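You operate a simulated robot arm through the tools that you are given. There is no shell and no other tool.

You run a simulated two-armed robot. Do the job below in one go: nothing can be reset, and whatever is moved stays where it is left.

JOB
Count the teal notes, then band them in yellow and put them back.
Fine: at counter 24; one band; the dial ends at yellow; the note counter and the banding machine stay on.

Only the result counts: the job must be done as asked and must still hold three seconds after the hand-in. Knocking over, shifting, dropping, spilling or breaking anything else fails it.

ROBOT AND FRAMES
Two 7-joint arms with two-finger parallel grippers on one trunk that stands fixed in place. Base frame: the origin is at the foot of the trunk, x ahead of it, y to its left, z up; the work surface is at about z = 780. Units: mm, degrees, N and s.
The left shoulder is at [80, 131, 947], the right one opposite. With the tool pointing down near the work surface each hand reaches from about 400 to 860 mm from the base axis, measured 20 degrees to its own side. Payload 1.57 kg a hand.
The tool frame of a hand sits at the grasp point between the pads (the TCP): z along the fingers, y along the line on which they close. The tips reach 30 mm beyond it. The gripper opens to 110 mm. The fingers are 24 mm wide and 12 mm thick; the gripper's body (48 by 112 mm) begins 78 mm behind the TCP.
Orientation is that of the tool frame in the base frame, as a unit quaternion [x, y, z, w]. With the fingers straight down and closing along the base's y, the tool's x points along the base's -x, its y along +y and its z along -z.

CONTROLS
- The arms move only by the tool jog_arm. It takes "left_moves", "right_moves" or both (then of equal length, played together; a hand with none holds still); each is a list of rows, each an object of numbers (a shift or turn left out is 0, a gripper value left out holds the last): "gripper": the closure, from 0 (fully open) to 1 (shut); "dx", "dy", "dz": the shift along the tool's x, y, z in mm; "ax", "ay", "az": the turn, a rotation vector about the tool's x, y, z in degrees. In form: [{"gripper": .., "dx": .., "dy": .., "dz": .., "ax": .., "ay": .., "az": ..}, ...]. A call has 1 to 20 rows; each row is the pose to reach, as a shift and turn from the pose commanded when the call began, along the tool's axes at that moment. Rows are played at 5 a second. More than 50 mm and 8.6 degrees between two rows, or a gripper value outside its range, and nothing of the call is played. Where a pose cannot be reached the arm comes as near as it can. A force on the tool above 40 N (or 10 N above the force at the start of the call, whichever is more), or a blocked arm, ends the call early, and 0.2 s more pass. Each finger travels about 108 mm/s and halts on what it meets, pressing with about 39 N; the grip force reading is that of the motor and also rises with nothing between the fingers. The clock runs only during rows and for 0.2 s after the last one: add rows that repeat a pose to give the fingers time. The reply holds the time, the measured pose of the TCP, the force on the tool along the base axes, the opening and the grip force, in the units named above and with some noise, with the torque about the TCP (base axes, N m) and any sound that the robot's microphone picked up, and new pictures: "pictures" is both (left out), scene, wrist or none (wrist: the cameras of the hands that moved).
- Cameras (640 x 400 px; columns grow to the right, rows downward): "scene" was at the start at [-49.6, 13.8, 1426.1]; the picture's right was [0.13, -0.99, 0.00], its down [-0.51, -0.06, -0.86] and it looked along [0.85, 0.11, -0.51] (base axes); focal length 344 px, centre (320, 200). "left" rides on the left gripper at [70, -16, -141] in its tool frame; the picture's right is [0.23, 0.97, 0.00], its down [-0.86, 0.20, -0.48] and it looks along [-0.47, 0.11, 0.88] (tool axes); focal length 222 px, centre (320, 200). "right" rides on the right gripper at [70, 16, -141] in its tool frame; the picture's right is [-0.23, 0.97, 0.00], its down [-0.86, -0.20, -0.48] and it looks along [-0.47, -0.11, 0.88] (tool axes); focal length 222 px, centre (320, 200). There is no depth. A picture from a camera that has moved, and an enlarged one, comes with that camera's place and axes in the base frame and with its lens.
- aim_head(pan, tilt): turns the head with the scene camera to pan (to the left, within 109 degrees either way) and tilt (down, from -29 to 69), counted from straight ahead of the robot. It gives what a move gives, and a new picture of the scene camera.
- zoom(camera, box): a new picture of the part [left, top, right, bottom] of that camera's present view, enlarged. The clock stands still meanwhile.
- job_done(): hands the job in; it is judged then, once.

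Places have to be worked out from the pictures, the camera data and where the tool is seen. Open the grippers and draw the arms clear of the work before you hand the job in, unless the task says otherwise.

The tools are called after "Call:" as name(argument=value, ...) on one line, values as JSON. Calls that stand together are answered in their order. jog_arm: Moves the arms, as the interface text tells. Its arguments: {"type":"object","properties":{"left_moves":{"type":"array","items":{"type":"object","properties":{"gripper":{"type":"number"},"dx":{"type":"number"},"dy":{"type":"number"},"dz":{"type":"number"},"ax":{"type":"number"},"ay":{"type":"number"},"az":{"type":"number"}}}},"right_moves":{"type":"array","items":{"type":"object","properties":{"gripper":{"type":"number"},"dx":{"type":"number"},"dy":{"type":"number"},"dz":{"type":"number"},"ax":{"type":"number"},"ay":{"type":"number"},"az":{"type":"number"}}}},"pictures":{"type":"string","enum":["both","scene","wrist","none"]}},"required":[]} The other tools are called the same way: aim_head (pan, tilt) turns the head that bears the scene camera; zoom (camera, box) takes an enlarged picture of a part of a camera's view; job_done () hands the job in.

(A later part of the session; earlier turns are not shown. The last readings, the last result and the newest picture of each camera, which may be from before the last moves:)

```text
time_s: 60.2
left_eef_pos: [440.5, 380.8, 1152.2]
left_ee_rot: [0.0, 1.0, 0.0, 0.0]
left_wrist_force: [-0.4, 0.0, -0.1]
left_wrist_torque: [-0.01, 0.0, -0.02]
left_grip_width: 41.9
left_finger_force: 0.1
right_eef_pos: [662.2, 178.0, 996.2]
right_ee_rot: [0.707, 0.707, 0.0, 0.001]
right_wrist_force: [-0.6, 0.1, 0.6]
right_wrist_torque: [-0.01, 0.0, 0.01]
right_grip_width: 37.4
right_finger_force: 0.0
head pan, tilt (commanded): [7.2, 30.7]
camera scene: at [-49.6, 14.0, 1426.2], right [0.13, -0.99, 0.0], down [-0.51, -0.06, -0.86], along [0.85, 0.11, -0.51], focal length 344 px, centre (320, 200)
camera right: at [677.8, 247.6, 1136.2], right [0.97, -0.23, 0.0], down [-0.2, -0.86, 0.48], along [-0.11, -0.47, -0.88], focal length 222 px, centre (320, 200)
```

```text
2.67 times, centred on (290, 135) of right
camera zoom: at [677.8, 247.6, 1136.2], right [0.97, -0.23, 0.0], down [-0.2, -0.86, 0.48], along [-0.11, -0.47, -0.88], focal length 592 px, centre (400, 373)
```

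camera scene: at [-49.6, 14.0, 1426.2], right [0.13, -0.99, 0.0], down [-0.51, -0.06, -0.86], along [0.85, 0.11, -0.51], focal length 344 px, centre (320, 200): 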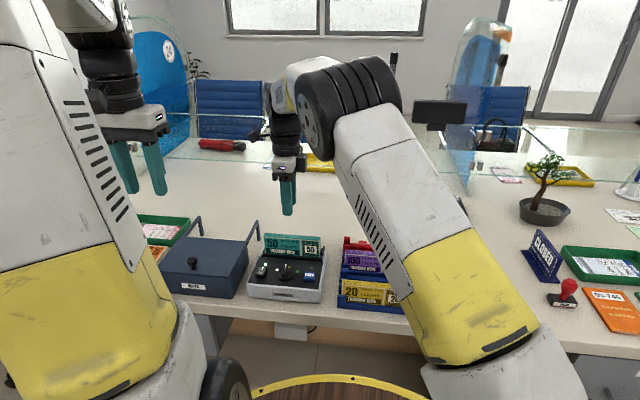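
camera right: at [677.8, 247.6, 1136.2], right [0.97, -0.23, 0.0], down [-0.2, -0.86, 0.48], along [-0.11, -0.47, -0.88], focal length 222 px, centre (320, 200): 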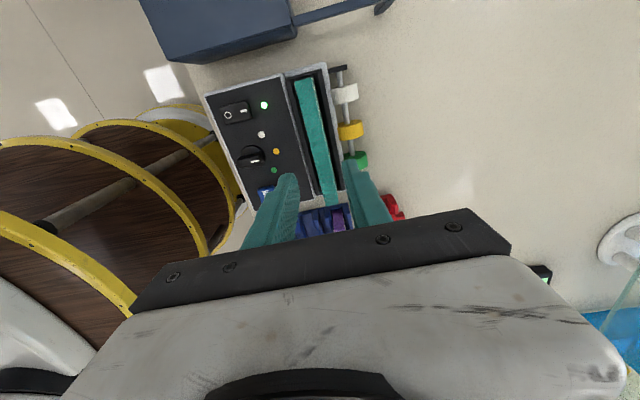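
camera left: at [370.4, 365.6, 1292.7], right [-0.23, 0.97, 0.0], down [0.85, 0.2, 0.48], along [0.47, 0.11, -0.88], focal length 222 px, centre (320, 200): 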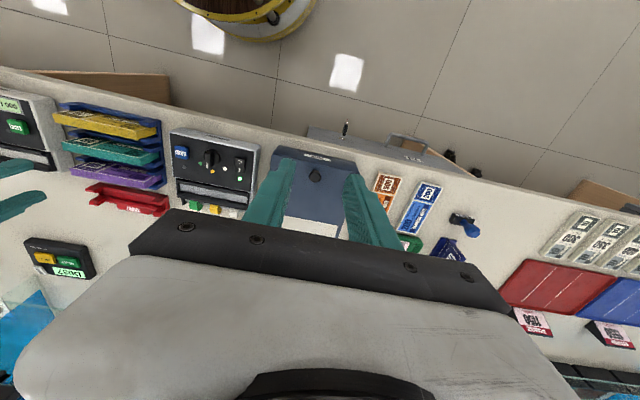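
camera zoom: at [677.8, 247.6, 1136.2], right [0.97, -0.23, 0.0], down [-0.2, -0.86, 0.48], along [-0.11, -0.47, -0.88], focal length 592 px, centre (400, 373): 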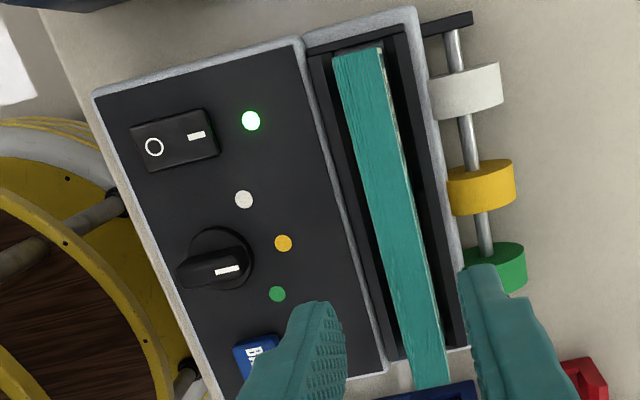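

The bundle stands in the bander and the dial is at yellow. I close the fingers and go above the BAND button (≈ [568, 116.5]).

Call:
jog_arm(right_moves=[{"gripper": 0.8, "dx": -20, "dy": -31}, {"gripper": 1.0, "dx": -40, "dy": -62}, {"gripper": 1.0, "dx": -60.5, "dy": -93.5}, {"gripper": 1.0, "dx": -60.5, "dy": -93.5, "dz": 30}, {"gripper": 1.0, "dx": -60.5, "dy": -93.5, "dz": 60}, {"gripper": 1.0, "dx": -60.5, "dy": -93.5, "dz": 66}, {"gripper": 1.0, "dx": -60.5, "dy": -93.5, "dz": 66}], pictures="both")

Call:
zoom(camera="right", box=[220, 80, 420, 220])

Call:
zoom(camera="scene", box=[240, 210, 350, 300])

```text
time_s: 61.8
left_eef_pos: [439.6, 381.9, 1150.8]
left_ee_rot: [0.0, 1.0, 0.0, -0.001]
left_wrist_force: [0.4, 0.6, 0.3]
left_wrist_torque: [-0.01, 0.01, -0.01]
left_grip_width: 41.6
left_finger_force: 0.1
right_eef_pos: [568.3, 115.5, 927.2]
right_ee_rot: [0.707, 0.707, 0.0, 0.0]
right_wrist_force: [-0.9, -0.6, -0.5]
right_wrist_torque: [0.01, 0.02, 0.01]
right_grip_width: 0.1
right_finger_force: 21.3
head pan, tilt (commanded): [7.2, 30.7]
camera scene: at [-49.6, 14.0, 1426.2], right [0.13, -0.99, 0.0], down [-0.51, -0.06, -0.86], along [0.85, 0.11, -0.51], focal length 344 px, centre (320, 200)
camera right: at [583.8, 185.7, 1069.1], right [0.97, -0.23, 0.0], down [-0.2, -0.86, 0.48], along [-0.11, -0.47, -0.88], focal length 222 px, centre (320, 200)
```

scene: 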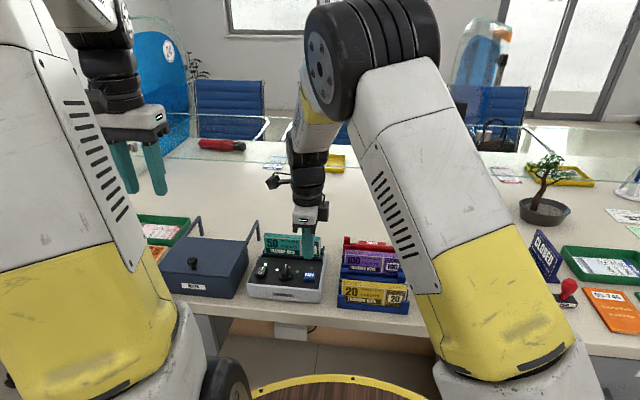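
right: 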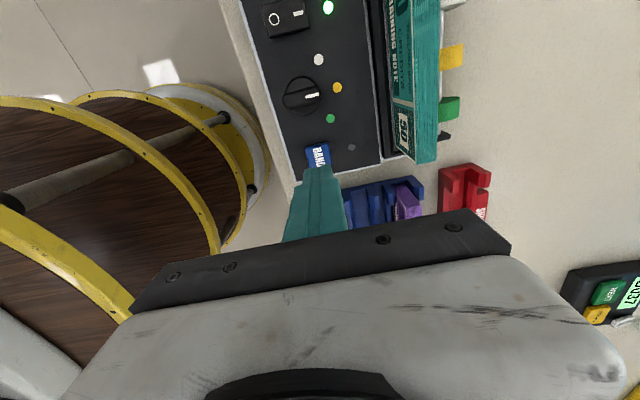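

```text
2.86 times, centred on (320, 150) of right
camera zoom: at [583.8, 185.7, 1069.1], right [0.97, -0.23, 0.0], down [-0.2, -0.86, 0.48], along [-0.11, -0.47, -0.88], focal length 635 px, centre (320, 343)
```

zoom: 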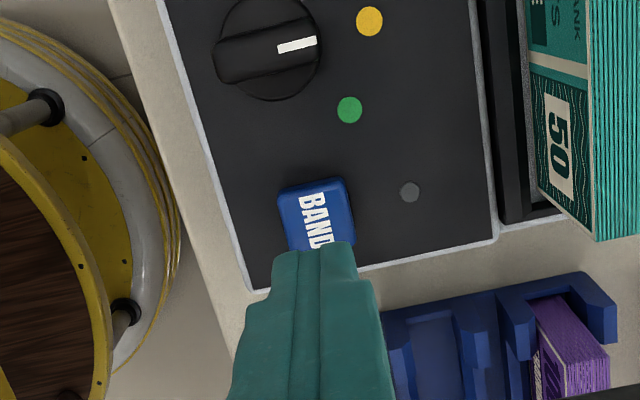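

```text
4.44 times, centred on (295, 255) of scene
camera zoom: at [-49.6, 14.0, 1426.2], right [0.13, -0.99, 0.0], down [-0.51, -0.06, -0.86], along [0.85, 0.11, -0.51], focal length 1529 px, centre (431, -44)
```

zoom: 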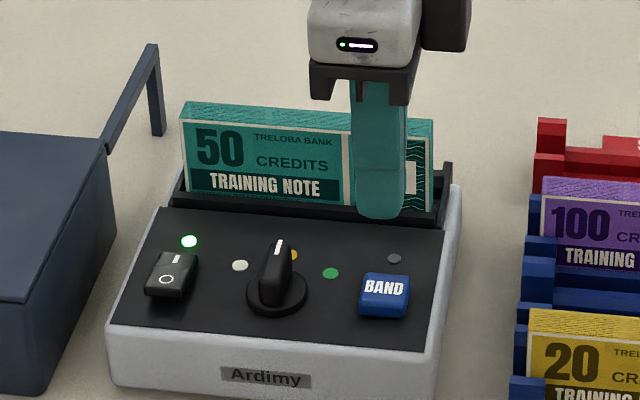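

Aligned within 2 mm. I lower to the button's top.

Call:
jog_arm(right_moves=[{"gripper": 1.0, "dx": 1, "dy": -2}, {"gripper": 1.0, "dx": 1, "dy": -2, "dz": 20}, {"gripper": 1.0, "dx": 1, "dy": -2, "dz": 38}, {"gripper": 1.0, "dx": 1, "dy": -2, "dz": 47}, {"gripper": 1.0, "dx": 1, "dy": -2, "dz": 51}, {"gripper": 1.0, "dx": 1, "dy": -2, "dz": 53}, {"gripper": 1.0, "dx": 1, "dy": -2, "dz": 53}], pictures="scene")

Call:
zoom(camera="scene", box=[240, 210, 350, 300])

```text
time_s: 63.4
left_eef_pos: [441.9, 381.7, 1151.3]
left_ee_rot: [0.0, 1.0, 0.0, 0.0]
left_wrist_force: [-0.5, -0.9, -0.8]
left_wrist_torque: [-0.01, 0.01, 0.0]
left_grip_width: 41.8
left_finger_force: 0.0
right_eef_pos: [565.7, 119.5, 873.9]
right_ee_rot: [0.707, 0.707, 0.0, -0.001]
right_wrist_force: [-0.1, 0.1, -0.4]
right_wrist_torque: [0.01, -0.02, 0.01]
right_grip_width: 0.2
right_finger_force: 21.7
head pan, tilt (commanded): [7.2, 30.7]
camera scene: at [-49.6, 14.0, 1426.2], right [0.13, -0.99, 0.0], down [-0.51, -0.06, -0.86], along [0.85, 0.11, -0.51], focal length 344 px, centre (320, 200)
```

scene: 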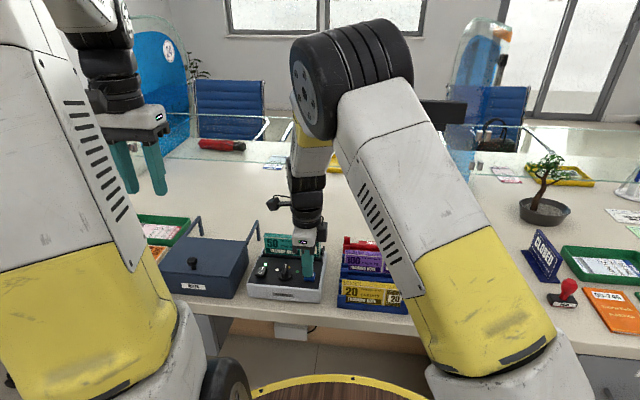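

```text
4.44 times, centred on (295, 255) of scene
camera zoom: at [-49.6, 14.0, 1426.2], right [0.13, -0.99, 0.0], down [-0.51, -0.06, -0.86], along [0.85, 0.11, -0.51], focal length 1529 px, centre (431, -44)
```

zoom: 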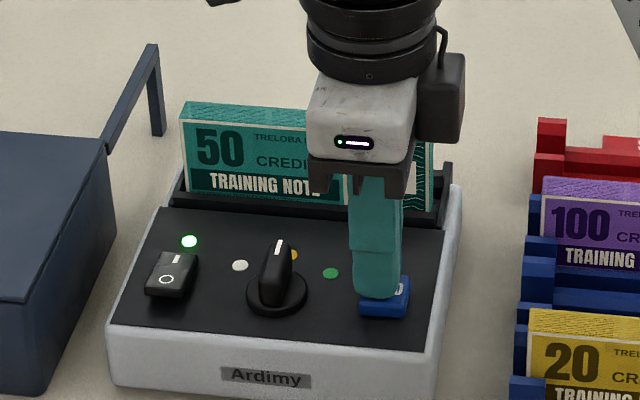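

The tip is at the button top; I press in small steps.

Call:
jog_arm(right_moves=[{"gripper": 1.0, "dz": 1.5}, {"gripper": 1.0, "dz": 3}, {"gripper": 1.0, "dz": 4.5}, {"gripper": 1.0, "dz": 4.5}], pictures="scene")

Call:
zoom(camera="scene", box=[240, 210, 350, 300])

```text
time_s: 64.4
left_eef_pos: [441.0, 382.7, 1151.2]
left_ee_rot: [0.0, 1.0, 0.0, 0.001]
left_wrist_force: [0.4, 0.4, 0.1]
left_wrist_torque: [0.01, -0.02, 0.0]
left_grip_width: 41.9
left_finger_force: 0.2
right_eef_pos: [566.1, 116.9, 870.1]
right_ee_rot: [0.707, 0.707, 0.0, -0.001]
right_wrist_force: [0.8, 0.9, 0.9]
right_wrist_torque: [0.04, 0.02, 0.02]
right_grip_width: 0.0
right_finger_force: 21.4
head pan, tilt (commanded): [7.2, 30.7]
camera scene: at [-49.6, 14.0, 1426.2], right [0.13, -0.99, 0.0], down [-0.51, -0.06, -0.86], along [0.85, 0.11, -0.51], focal length 344 px, centre (320, 200)
```

scene: 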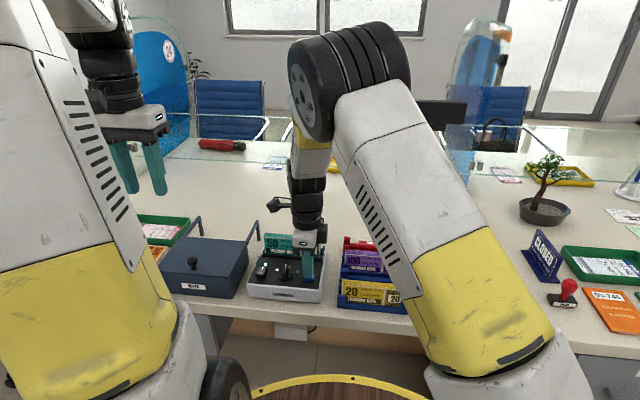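

```text
4.44 times, centred on (295, 255) of scene
camera zoom: at [-49.6, 14.0, 1426.2], right [0.13, -0.99, 0.0], down [-0.51, -0.06, -0.86], along [0.85, 0.11, -0.51], focal length 1529 px, centre (431, -44)
```

zoom: 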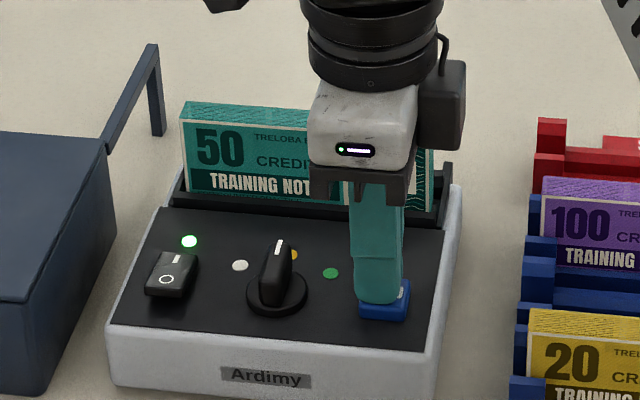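

No click yet (z 870, ~1.5 N); pressing slightly further.

Call:
jog_arm(right_moves=[{"gripper": 1.0, "dz": 1}, {"gripper": 1.0, "dz": 2}, {"gripper": 1.0, "dz": 2}], pictures="scene")

Call:
zoom(camera="scene", box=[240, 210, 350, 300])

```text
time_s: 65.2
left_eef_pos: [440.5, 381.3, 1152.6]
left_ee_rot: [0.0, 1.0, 0.0, 0.0]
left_wrist_force: [-0.7, -0.4, -0.1]
left_wrist_torque: [-0.01, -0.02, 0.02]
left_grip_width: 41.8
left_finger_force: 0.0
right_eef_pos: [566.6, 119.5, 868.3]
right_ee_rot: [0.707, 0.707, 0.0, 0.001]
right_wrist_force: [-1.5, 0.5, 1.6]
right_wrist_torque: [0.01, 0.01, 0.02]
right_grip_width: 0.0
right_finger_force: 21.3
head pan, tilt (commanded): [7.2, 30.7]
heard: click
camera scene: at [-49.7, 14.0, 1426.2], right [0.13, -0.99, 0.0], down [-0.51, -0.06, -0.86], along [0.85, 0.11, -0.51], focal length 344 px, centre (320, 200)
```

scene: 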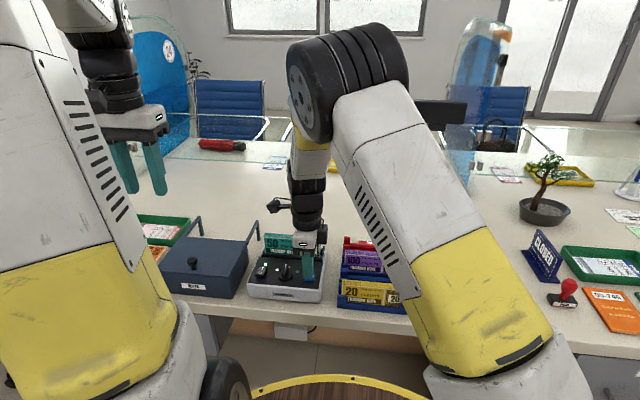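

```text
4.44 times, centred on (295, 255) of scene
camera zoom: at [-49.7, 14.0, 1426.2], right [0.13, -0.99, 0.0], down [-0.51, -0.06, -0.86], along [0.85, 0.11, -0.51], focal length 1529 px, centre (431, -44)
```

zoom: 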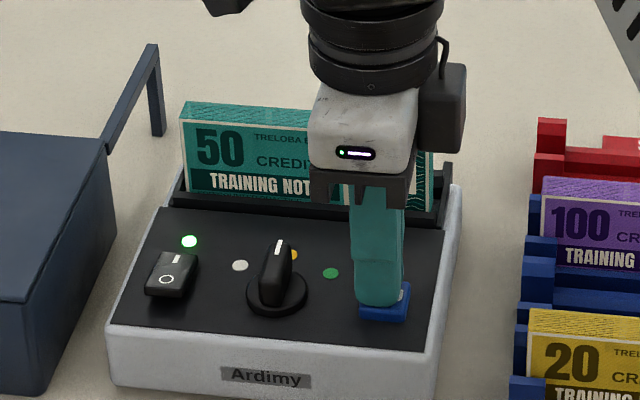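

The click came. I lift straight off and watch the bander.

Call:
jog_arm(right_moves=[{"gripper": 1.0, "dz": -10}, {"gripper": 1.0, "dz": -35}, {"gripper": 1.0, "dz": -70}, {"gripper": 1.0, "dz": -105}, {"gripper": 1.0, "dz": -115}, {"gripper": 1.0, "dz": -115}], pictures="both")

Call:
zoom(camera="scene", box=[240, 210, 350, 300])

Call:
zoom(camera="right", box=[220, 20, 460, 200])

```text
time_s: 66.6
left_eef_pos: [439.0, 381.2, 1151.7]
left_ee_rot: [0.0, 1.0, -0.001, 0.001]
left_wrist_force: [-0.5, 0.6, -0.2]
left_wrist_torque: [0.02, 0.02, -0.02]
left_grip_width: 41.6
left_finger_force: 0.1
right_eef_pos: [565.9, 117.8, 983.4]
right_ee_rot: [0.707, 0.707, -0.001, 0.0]
right_wrist_force: [0.3, -0.2, -0.3]
right_wrist_torque: [-0.01, 0.01, 0.01]
right_grip_width: 0.0
right_finger_force: 21.4
head pan, tilt (commanded): [7.2, 30.7]
camera scene: at [-49.6, 14.0, 1426.2], right [0.13, -0.99, 0.0], down [-0.51, -0.06, -0.86], along [0.85, 0.11, -0.51], focal length 344 px, centre (320, 200)
camera right: at [581.5, 188.5, 1124.9], right [0.97, -0.23, 0.0], down [-0.2, -0.86, 0.48], along [-0.11, -0.47, -0.88], focal length 222 px, centre (320, 200)
```

scene: 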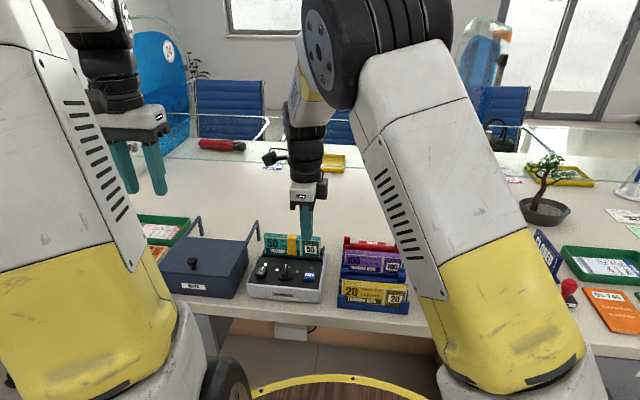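
right: 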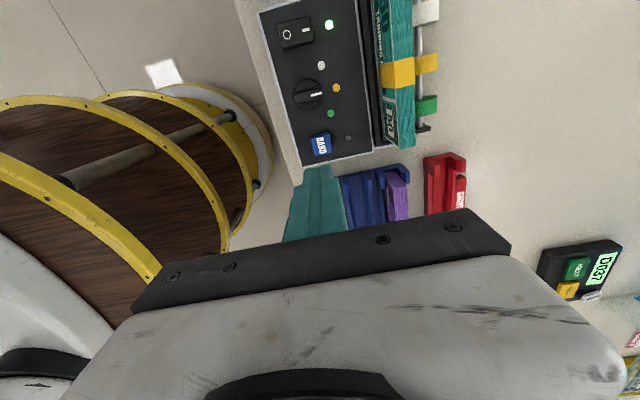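

```text
4.44 times, centred on (295, 255) of scene
camera zoom: at [-49.6, 14.0, 1426.2], right [0.13, -0.99, 0.0], down [-0.51, -0.06, -0.86], along [0.85, 0.11, -0.51], focal length 1529 px, centre (431, -44)
```

zoom: 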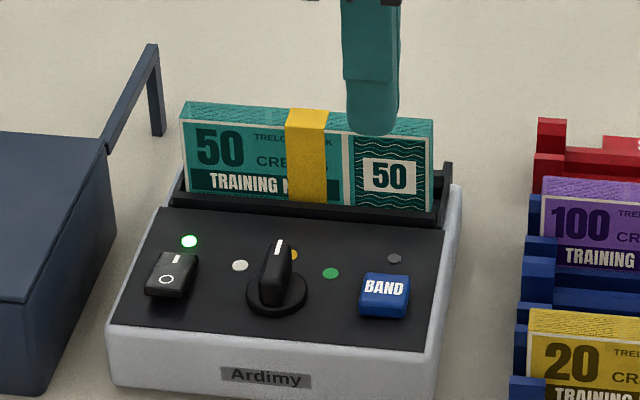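

```text
2.22 times, centred on (340, 110) of right
camera zoom: at [581.5, 188.5, 1124.9], right [0.97, -0.23, 0.0], down [-0.2, -0.86, 0.48], along [-0.11, -0.47, -0.88], focal length 494 px, centre (276, 400)
```

zoom: 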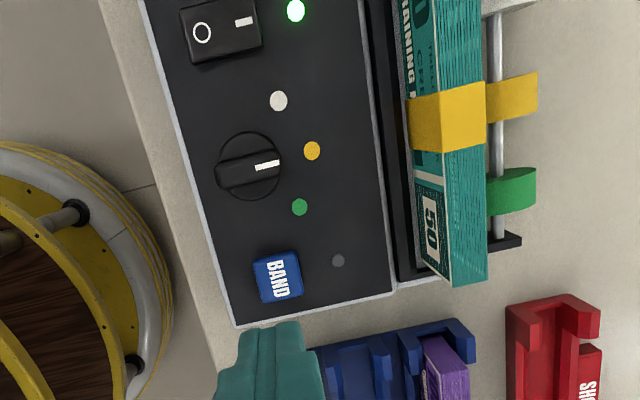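

The bundle now carries one yellow band. I return above it with the fingers open.

Call:
jog_arm(right_moves=[{"gripper": 0.9, "dx": 15, "dy": 24, "dz": -10}, {"gripper": 0.8, "dx": 30, "dy": 48, "dz": -10}, {"gripper": 0.7, "dx": 45, "dy": 72, "dz": -10}, {"gripper": 0.64, "dx": 59.5, "dy": 95.5, "dz": -10}, {"gripper": 0.64, "dx": 59.5, "dy": 95.5, "dz": -10}, {"gripper": 0.64, "dx": 59.5, "dy": 95.5, "dz": -10}], pictures="both")

Call:
zoom(camera="right", box=[200, 60, 440, 210])

Call:
zoom(camera="scene", box=[240, 210, 350, 300])

```text
time_s: 68.0
left_eef_pos: [440.3, 381.5, 1151.5]
left_ee_rot: [0.0, 1.0, 0.0, -0.001]
left_wrist_force: [-0.7, -0.6, 0.0]
left_wrist_torque: [-0.02, 0.01, 0.02]
left_grip_width: 42.0
left_finger_force: 0.0
right_eef_pos: [660.1, 178.7, 993.4]
right_ee_rot: [0.707, 0.707, 0.0, 0.0]
right_wrist_force: [-0.3, 0.3, 0.7]
right_wrist_torque: [0.02, 0.0, 0.01]
right_grip_width: 39.4
right_finger_force: 0.1
head pan, tilt (commanded): [7.2, 30.7]
camera scene: at [-49.6, 14.0, 1426.2], right [0.13, -0.99, 0.0], down [-0.51, -0.06, -0.86], along [0.85, 0.11, -0.51], focal length 344 px, centre (320, 200)
camera right: at [676.6, 247.4, 1134.8], right [0.97, -0.23, 0.0], down [-0.2, -0.86, 0.48], along [-0.11, -0.47, -0.88], focal length 222 px, centre (320, 200)
```

scene: 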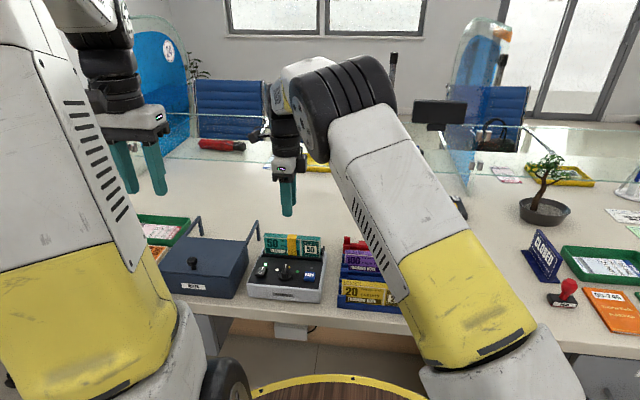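
right: 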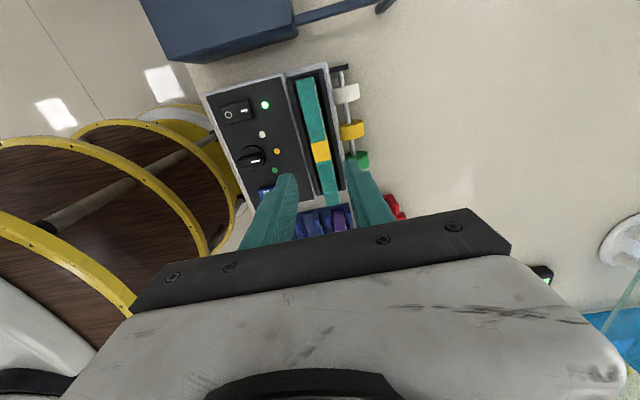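

```text
2.67 times, centred on (320, 135) of right
camera zoom: at [676.6, 247.4, 1134.8], right [0.97, -0.23, 0.0], down [-0.2, -0.86, 0.48], along [-0.11, -0.47, -0.88], focal length 592 px, centre (320, 373)
```

zoom: 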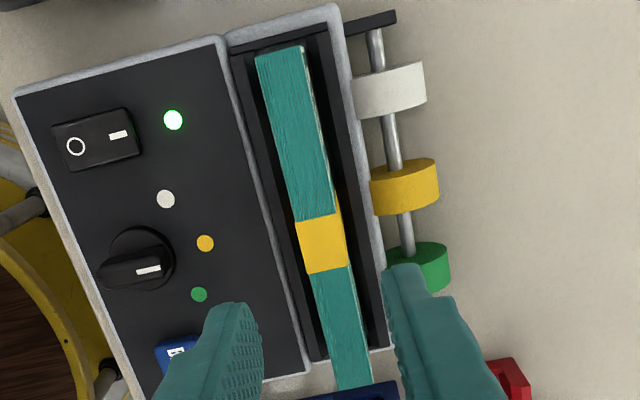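

```text
4.44 times, centred on (295, 255) of scene
camera zoom: at [-49.6, 14.0, 1426.2], right [0.13, -0.99, 0.0], down [-0.51, -0.06, -0.86], along [0.85, 0.11, -0.51], focal length 1529 px, centre (431, -44)
```

zoom: 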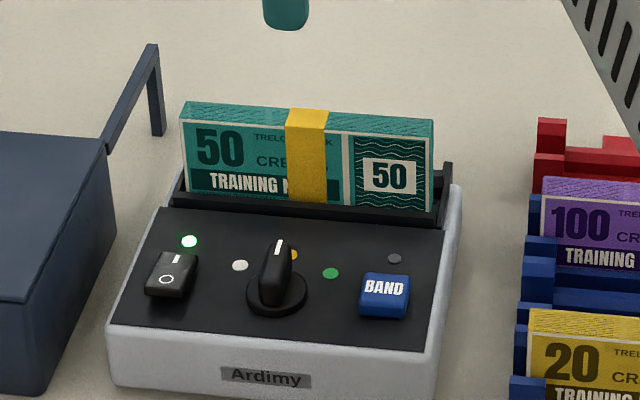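

Alignment is within ~1 mm. I lower, grip the banded bundle, and lift it out.

Call:
jog_arm(right_moves=[{"gripper": 0.64, "dy": 1, "dz": 35}, {"gripper": 0.64, "dy": 1, "dz": 70}, {"gripper": 0.64, "dy": 1, "dz": 90}, {"gripper": 0.64, "dy": 1, "dz": 102}, {"gripper": 0.64, "dy": 1, "dz": 109.5}, {"gripper": 0.64, "dy": 1, "dz": 109.5}, {"gripper": 0.8, "dy": 1, "dz": 109.5}, {"gripper": 1.0, "dy": 1, "dz": 109.5}, {"gripper": 1.0, "dy": 1, "dz": 109.5}, {"gripper": 1.0, "dy": 1, "dz": 109.5}], pictures="none")

Call:
jog_arm(right_moves=[{"gripper": 1.0, "dz": -8}, {"gripper": 1.0, "dz": -20}, {"gripper": 1.0, "dz": -40}, {"gripper": 1.0, "dz": -65}, {"gripper": 1.0, "dz": -90}, {"gripper": 1.0, "dz": -110}, {"gripper": 1.0, "dz": -110}], pictures="both")

Call:
zoom(camera="scene", box=[240, 180, 350, 300])

Call:
zoom(camera="right", box=[200, 60, 440, 210])

```text
time_s: 70.2
left_eef_pos: [439.8, 380.7, 1151.5]
left_ee_rot: [0.0, 1.0, 0.0, 0.0]
left_wrist_force: [0.6, -0.5, 0.5]
left_wrist_torque: [0.04, -0.02, 0.03]
left_grip_width: 41.9
left_finger_force: 0.1
right_eef_pos: [662.3, 177.9, 884.6]
right_ee_rot: [0.707, 0.707, 0.001, -0.001]
right_wrist_force: [-0.8, -0.3, 0.5]
right_wrist_torque: [0.03, 0.06, -0.02]
right_grip_width: 17.5
right_finger_force: 32.7
head pan, tilt (commanded): [7.2, 30.7]
```

```text
time_s: 71.8
left_eef_pos: [439.4, 381.7, 1151.2]
left_ee_rot: [0.001, 1.0, 0.0, -0.001]
left_wrist_force: [-0.6, 0.0, 0.2]
left_wrist_torque: [-0.04, -0.02, -0.01]
left_grip_width: 41.8
left_finger_force: 0.0
right_eef_pos: [663.1, 178.2, 995.1]
right_ee_rot: [0.707, 0.708, 0.0, 0.0]
right_wrist_force: [-0.8, 0.9, -0.1]
right_wrist_torque: [0.03, 0.01, 0.02]
right_grip_width: 17.4
right_finger_force: 32.0
head pan, tilt (commanded): [7.2, 30.7]
camera scene: at [-49.6, 14.0, 1426.2], right [0.13, -0.99, 0.0], down [-0.51, -0.06, -0.86], along [0.85, 0.11, -0.51], focal length 344 px, centre (320, 200)
camera right: at [678.2, 246.8, 1135.3], right [0.97, -0.23, 0.0], down [-0.2, -0.86, 0.48], along [-0.11, -0.47, -0.88], focal length 222 px, centre (320, 200)
```

scene: 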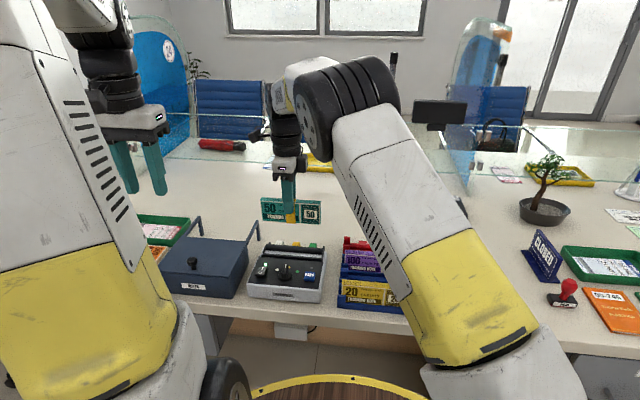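
right: 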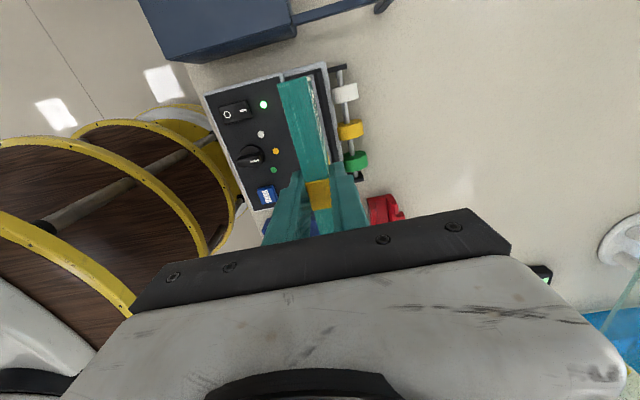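

```text
3.33 times, centred on (295, 240) of scene
camera zoom: at [-49.6, 14.0, 1426.2], right [0.13, -0.99, 0.0], down [-0.51, -0.06, -0.86], along [0.85, 0.11, -0.51], focal length 1147 px, centre (403, 67)
```

zoom: 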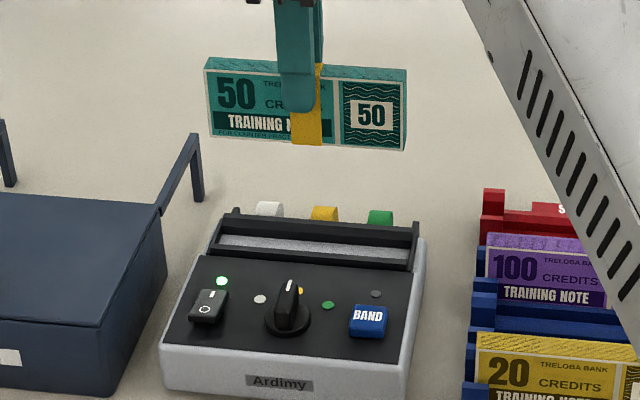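

```text
2.67 times, centred on (320, 135) of right
camera zoom: at [678.2, 246.8, 1135.3], right [0.97, -0.23, 0.0], down [-0.2, -0.86, 0.48], along [-0.11, -0.47, -0.88], focal length 592 px, centre (320, 373)
```

zoom: 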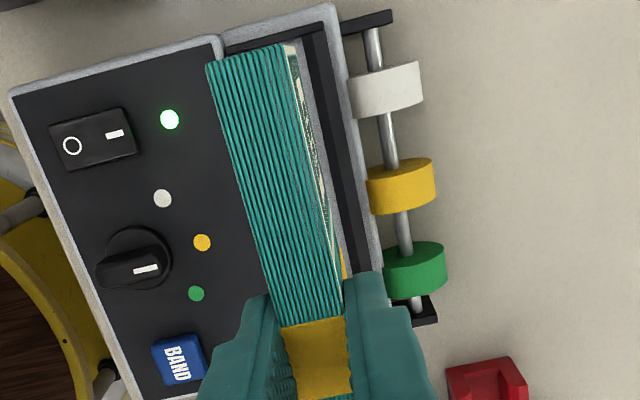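

The banded bundle is held squarely (centre at tool ≈ (-1, 0.5)). I carry it back above its rack slot.

Call:
jog_arm(right_moves=[{"gripper": 1.0, "dx": -20, "dy": -5}, {"gripper": 1.0, "dx": -55, "dy": -14}, {"gripper": 1.0, "dx": -95, "dy": -25}, {"gripper": 1.0, "dx": -135, "dy": -36}, {"gripper": 1.0, "dx": -175, "dy": -47}, {"gripper": 1.0, "dx": -205, "dy": -55}, {"gripper": 1.0, "dx": -215.4, "dy": -58}, {"gripper": 1.0, "dx": -215.4, "dy": -58}, {"gripper": 1.0, "dx": -215.4, "dy": -58}], pictures="both")

Call:
zoom(camera="right", box=[220, 40, 412, 160])

Call:
zoom(camera="scene", box=[320, 180, 430, 310])

Call:
zoom(camera="left", box=[30, 90, 190, 210])

```text
time_s: 73.8
left_eef_pos: [441.0, 381.4, 1152.3]
left_ee_rot: [0.0, 1.0, 0.001, 0.0]
left_wrist_force: [-0.2, -0.6, -0.8]
left_wrist_torque: [-0.03, 0.0, 0.03]
left_grip_width: 41.9
left_finger_force: 0.0
right_eef_pos: [605.4, -36.5, 992.8]
right_ee_rot: [0.707, 0.707, 0.0, 0.0]
right_wrist_force: [-0.4, 0.0, -1.0]
right_wrist_torque: [0.01, 0.04, -0.01]
right_grip_width: 17.0
right_finger_force: 32.4
head pan, tilt (commanded): [7.2, 30.7]
camera scene: at [-49.6, 13.9, 1426.2], right [0.13, -0.99, 0.0], down [-0.51, -0.06, -0.86], along [0.85, 0.11, -0.51], focal length 344 px, centre (320, 200)
camera right: at [621.2, 32.7, 1133.9], right [0.97, -0.23, 0.0], down [-0.2, -0.86, 0.48], along [-0.11, -0.47, -0.88], focal length 222 px, centre (320, 200)
```

scene: 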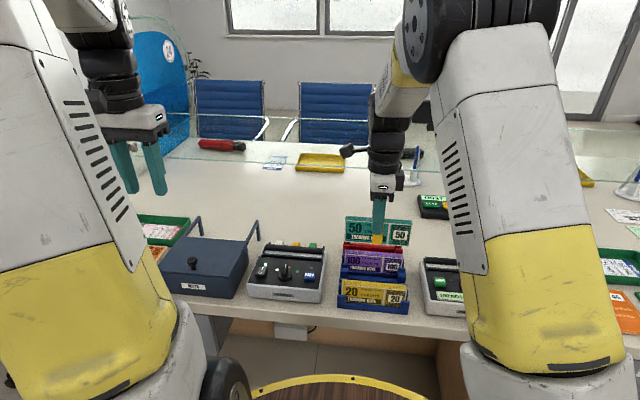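
right: 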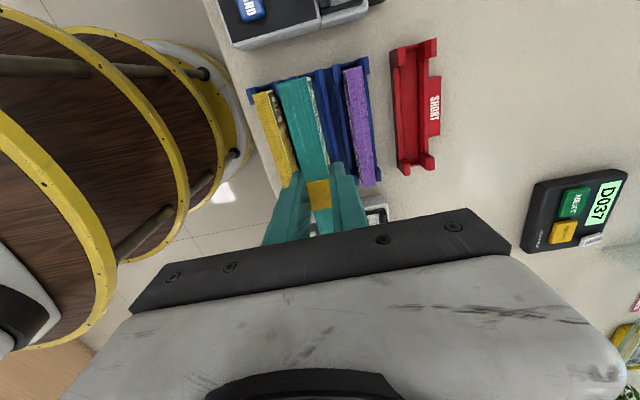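

```text
3.33 times, centred on (316, 100) of right
camera zoom: at [621.2, 32.7, 1133.9], right [0.97, -0.23, 0.0], down [-0.2, -0.86, 0.48], along [-0.11, -0.47, -0.88], focal length 740 px, centre (333, 533)
```

zoom: 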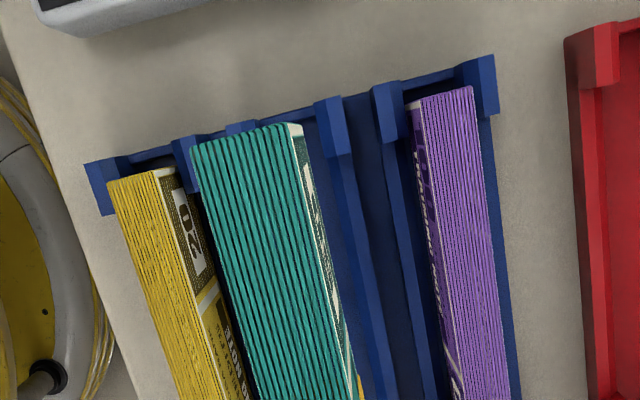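

```text
3.08 times, centred on (375, 245) of scene
camera zoom: at [-49.6, 13.9, 1426.2], right [0.13, -0.99, 0.0], down [-0.51, -0.06, -0.86], along [0.85, 0.11, -0.51], focal length 1058 px, centre (151, 62)
```

zoom: 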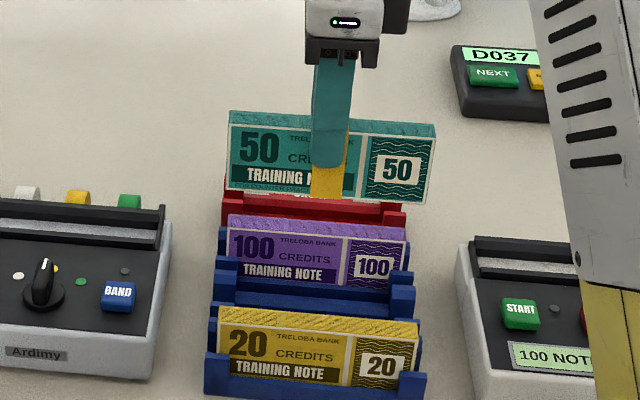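

```text
3.33 times, centred on (110, 150) of left
camera zoom: at [370.6, 365.3, 1292.7], right [-0.23, 0.97, 0.0], down [0.86, 0.2, 0.48], along [0.47, 0.11, -0.88], focal length 740 px, centre (1020, 367)
```

zoom: 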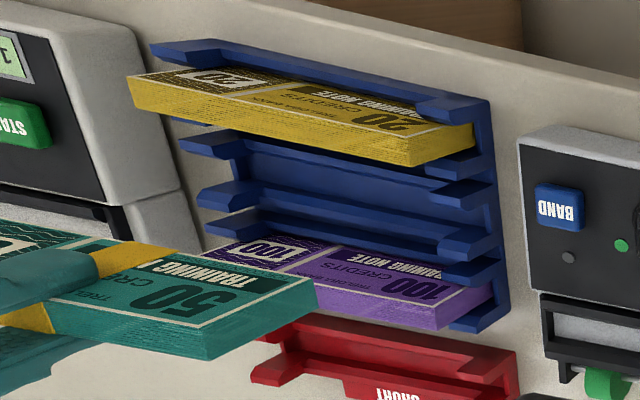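

Neighbours sit at ±55 mm, so the slot centre is within 0.6 mm of the bundle; y also matches. I lower to just above the posts and check.

Call:
jog_arm(right_moves=[{"gripper": 1.0, "dy": -0.5, "dz": 25}, {"gripper": 1.0, "dy": -0.5, "dz": 50}, {"gripper": 1.0, "dy": -0.5, "dz": 75}, {"gripper": 1.0, "dy": -0.5, "dz": 92}, {"gripper": 1.0, "dy": -0.5, "dz": 98}, {"gripper": 1.0, "dy": -0.5, "dz": 98}], pictures="both")

Call:
zoom(camera="right", box=[220, 20, 412, 140])

Call:
zoom(camera="scene", box=[325, 215, 425, 310])

Call:
zoom(camera="left", box=[30, 90, 190, 190])

```text
time_s: 75.2
left_eef_pos: [440.4, 381.0, 1151.7]
left_ee_rot: [0.0, 1.0, 0.0, 0.001]
left_wrist_force: [0.6, 0.5, 0.3]
left_wrist_torque: [0.01, -0.02, 0.01]
left_grip_width: 42.0
left_finger_force: 0.1
right_eef_pos: [605.2, -37.5, 895.7]
right_ee_rot: [0.707, 0.707, 0.0, 0.0]
right_wrist_force: [0.4, 1.2, -2.0]
right_wrist_torque: [-0.01, -0.01, 0.0]
right_grip_width: 17.4
right_finger_force: 32.0
head pan, tilt (commanded): [7.2, 30.7]
camera scene: at [-49.5, 14.0, 1426.2], right [0.13, -0.99, 0.0], down [-0.51, -0.06, -0.86], along [0.85, 0.11, -0.51], focal length 344 px, centre (320, 200)
camera right: at [619.7, 32.9, 1037.1], right [0.97, -0.23, 0.0], down [-0.2, -0.86, 0.48], along [-0.11, -0.47, -0.88], focal length 222 px, centre (320, 200)
```

scene: 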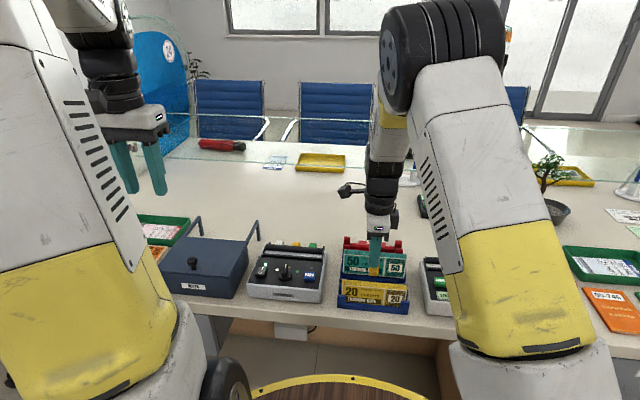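
right: 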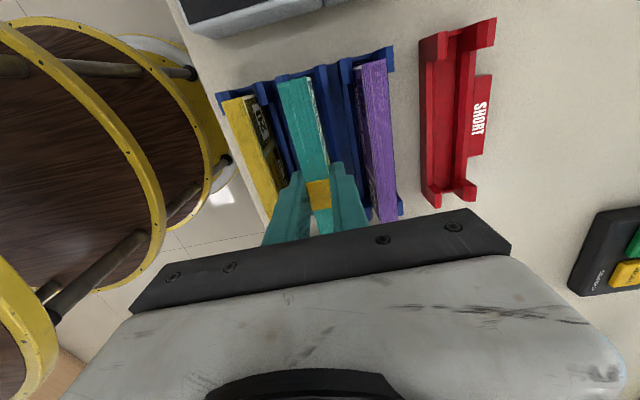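

```text
3.33 times, centred on (316, 80) of right
camera zoom: at [619.7, 32.9, 1037.1], right [0.97, -0.23, 0.0], down [-0.2, -0.86, 0.48], along [-0.11, -0.47, -0.88], focal length 740 px, centre (333, 600)
```

zoom: 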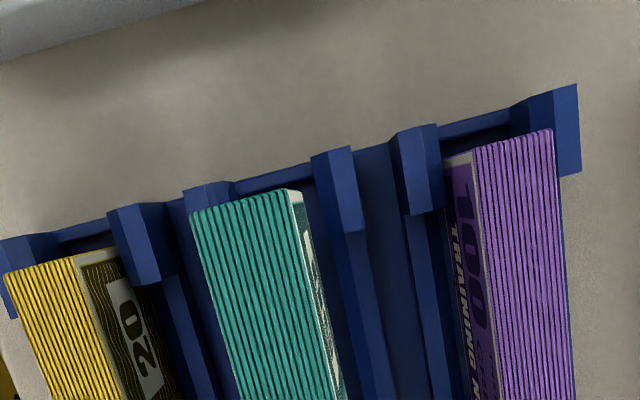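

```text
4.21 times, centred on (375, 262) of scene
camera zoom: at [-49.5, 14.0, 1426.2], right [0.13, -0.99, 0.0], down [-0.51, -0.06, -0.86], along [0.85, 0.11, -0.51], focal length 1448 px, centre (88, -63)
```

zoom: 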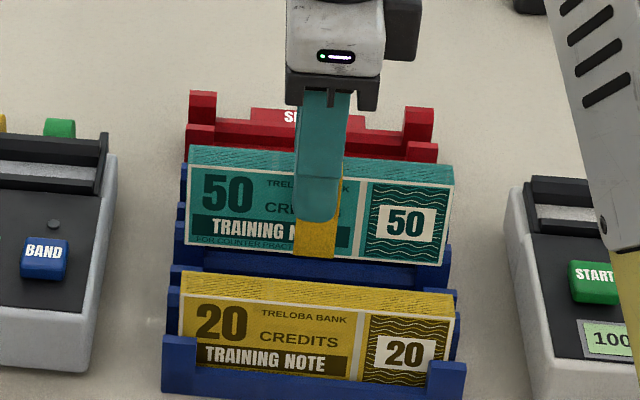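

```text
4.00 times, centred on (110, 140) of left
camera zoom: at [370.6, 365.3, 1292.7], right [-0.23, 0.97, 0.0], down [0.86, 0.2, 0.48], along [0.47, 0.11, -0.88], focal length 888 px, centre (1160, 440)
```

zoom: 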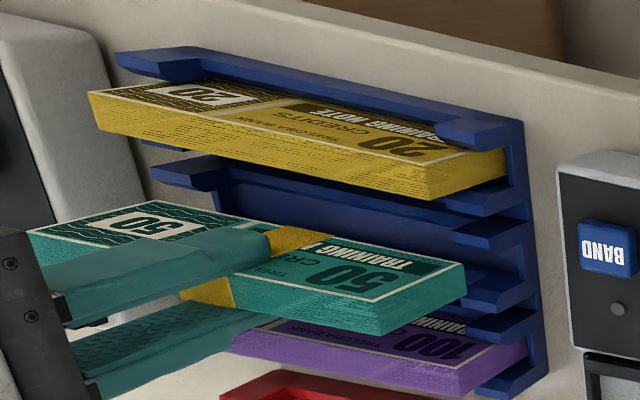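

Posts give the slot centre within ~1 mm of the bundle with about ±3 mm clearance. I lower into the slot.

Call:
jog_arm(right_moves=[{"gripper": 1.0, "dy": 0.4, "dz": 8}, {"gripper": 1.0, "dy": 0.4, "dz": 16}, {"gripper": 1.0, "dy": 0.4, "dz": 24}, {"gripper": 1.0, "dy": 0.4, "dz": 32}, {"gripper": 1.0, "dy": 0.4, "dz": 40}, {"gripper": 1.0, "dy": 0.4, "dz": 40}], pictures="both")

Call:
zoom(camera="right", box=[220, 20, 412, 140])

Call:
zoom(camera="scene", box=[325, 215, 425, 310])

```text
time_s: 76.6
left_eef_pos: [441.1, 381.4, 1150.5]
left_ee_rot: [0.0, 1.0, 0.0, 0.0]
left_wrist_force: [0.1, 0.5, 0.6]
left_wrist_torque: [-0.02, 0.0, 0.01]
left_grip_width: 41.8
left_finger_force: 0.1
right_eef_pos: [604.0, -37.3, 854.7]
right_ee_rot: [0.707, 0.707, -0.001, 0.0]
right_wrist_force: [-0.6, -0.2, -0.8]
right_wrist_torque: [0.02, -0.02, 0.03]
right_grip_width: 17.2
right_finger_force: 32.5
head pan, tilt (commanded): [7.2, 30.7]
camera scene: at [-49.6, 14.0, 1426.2], right [0.13, -0.99, 0.0], down [-0.51, -0.06, -0.86], along [0.85, 0.11, -0.51], focal length 344 px, centre (320, 200)
camera right: at [620.5, 31.9, 996.9], right [0.97, -0.23, 0.0], down [-0.2, -0.86, 0.48], along [-0.11, -0.47, -0.88], focal length 222 px, centre (320, 200)
```

scene: 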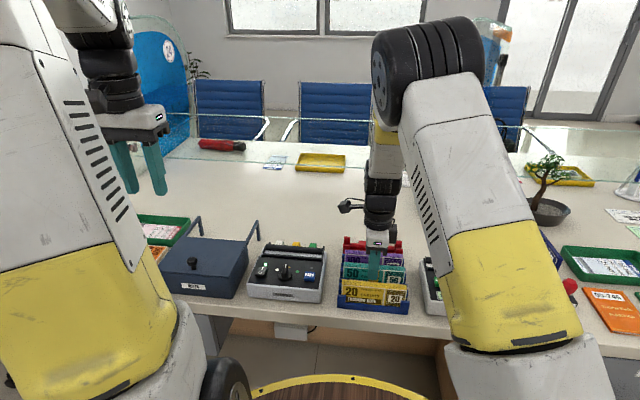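
right: 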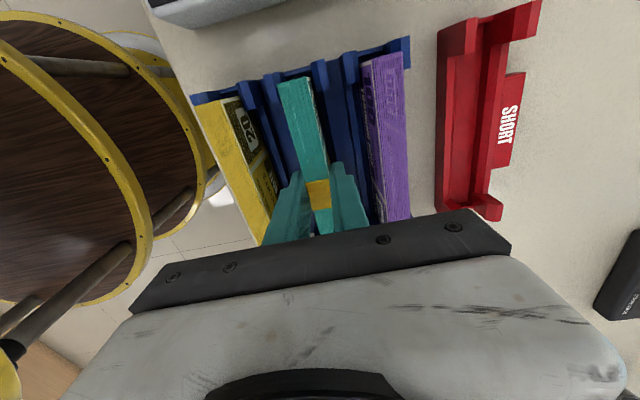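

```text
3.33 times, centred on (316, 80) of right
camera zoom: at [620.5, 31.9, 996.9], right [0.97, -0.23, 0.0], down [-0.2, -0.86, 0.48], along [-0.11, -0.47, -0.88], focal length 740 px, centre (333, 600)
```

zoom: 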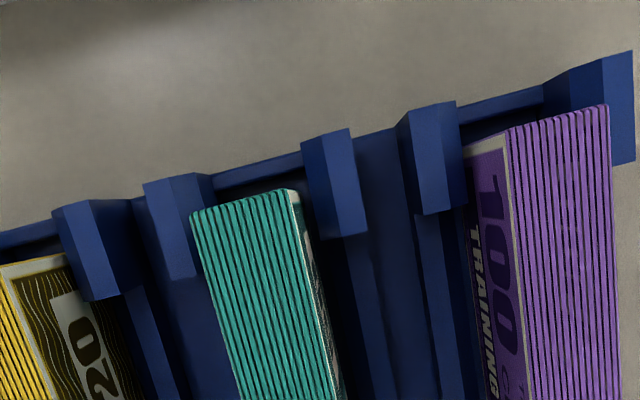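

```text
4.21 times, centred on (375, 262) of scene
camera zoom: at [-49.6, 14.0, 1426.2], right [0.13, -0.99, 0.0], down [-0.51, -0.06, -0.86], along [0.85, 0.11, -0.51], focal length 1448 px, centre (88, -63)
```

zoom: 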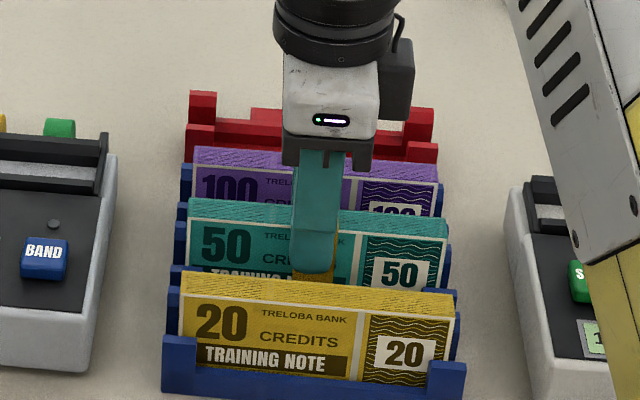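

It slides in without force. I lower the last few millimetres to the rack's floor.

Call:
jog_arm(right_moves=[{"gripper": 1.0, "dz": 1.5}, {"gripper": 1.0, "dz": 3}, {"gripper": 1.0, "dz": 4}, {"gripper": 1.0, "dz": 4}], pictures="none")

Call:
jog_arm(right_moves=[{"gripper": 1.0, "dz": 1}, {"gripper": 1.0, "dz": 2}, {"gripper": 1.0, "dz": 2}], pictures="none")

```text
time_s: 77.6
left_eef_pos: [440.0, 381.4, 1152.2]
left_ee_rot: [-0.001, 1.0, 0.0, 0.0]
left_wrist_force: [0.7, 0.0, 0.3]
left_wrist_torque: [-0.02, 0.0, 0.02]
left_grip_width: 41.9
left_finger_force: 0.0
right_eef_pos: [604.4, -38.3, 851.9]
right_ee_rot: [0.707, 0.707, 0.0, 0.0]
right_wrist_force: [-0.7, 0.2, -1.6]
right_wrist_torque: [0.03, -0.03, 0.01]
right_grip_width: 17.5
right_finger_force: 32.4
head pan, tilt (commanded): [7.2, 30.7]
```

```text
time_s: 78.4
left_eef_pos: [439.4, 381.4, 1150.9]
left_ee_rot: [0.001, 1.0, 0.0, 0.0]
left_wrist_force: [0.6, -0.1, 0.2]
left_wrist_torque: [-0.04, 0.0, 0.02]
left_grip_width: 41.6
left_finger_force: 0.1
right_eef_pos: [604.4, -37.3, 849.6]
right_ee_rot: [0.707, 0.708, 0.0, 0.0]
right_wrist_force: [1.4, 0.6, -0.9]
right_wrist_torque: [0.02, -0.02, 0.01]
right_grip_width: 17.4
right_finger_force: 32.8
head pan, tilt (commanded): [7.2, 30.7]
```

Still no contact at z 849.6; I continue in 1 mm steps.

Call:
jog_arm(right_moves=[{"gripper": 1.0, "dz": 1}, {"gripper": 1.0, "dz": 2}, {"gripper": 1.0, "dz": 2}], pictures="both")

Call:
zoom(camera="scene", box=[325, 215, 425, 310])

```text
time_s: 79.2
left_eef_pos: [439.3, 381.2, 1151.5]
left_ee_rot: [0.0, 1.0, 0.0, 0.0]
left_wrist_force: [0.2, -0.4, 0.6]
left_wrist_torque: [0.02, -0.02, 0.0]
left_grip_width: 41.8
left_finger_force: 0.1
right_eef_pos: [603.8, -37.1, 848.3]
right_ee_rot: [0.707, 0.707, 0.001, 0.001]
right_wrist_force: [-8.3, -3.4, 29.0]
right_wrist_torque: [-0.03, 0.39, -0.03]
right_grip_width: 17.4
right_finger_force: 32.4
head pan, tilt (commanded): [7.2, 30.7]
camera scene: at [-50.8, 13.9, 1426.2], right [0.13, -0.99, 0.0], down [-0.51, -0.06, -0.86], along [0.85, 0.11, -0.51], focal length 344 px, centre (320, 200)
camera right: at [619.4, 32.3, 990.6], right [0.97, -0.23, 0.0], down [-0.2, -0.86, 0.48], along [-0.11, -0.47, -0.88], focal length 222 px, centre (320, 200)
```

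scene: 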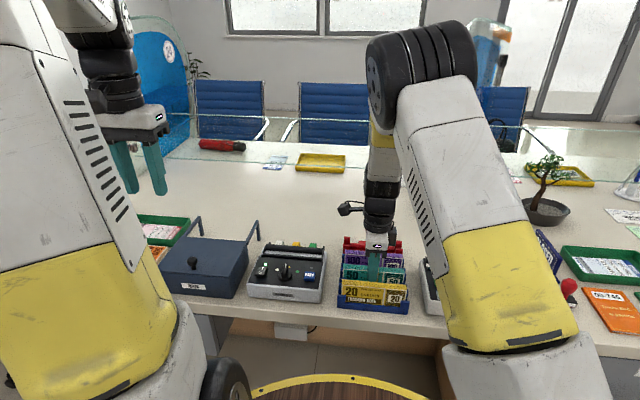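
right: 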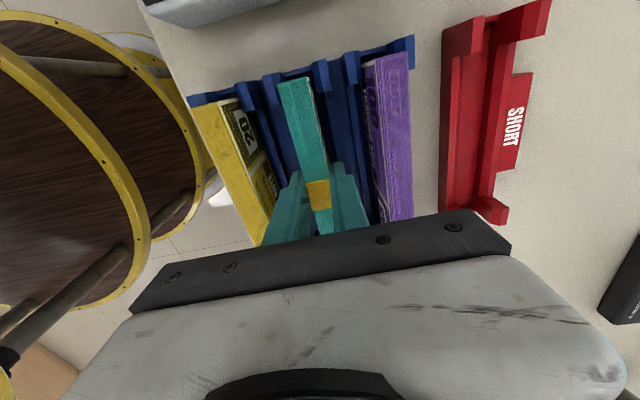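

```text
4.21 times, centred on (375, 262) of scene
camera zoom: at [-50.8, 13.9, 1426.2], right [0.13, -0.99, 0.0], down [-0.51, -0.06, -0.86], along [0.85, 0.11, -0.51], focal length 1448 px, centre (88, -63)
```

zoom: 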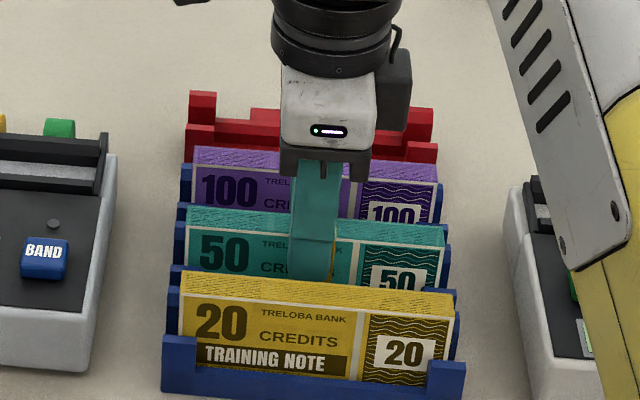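

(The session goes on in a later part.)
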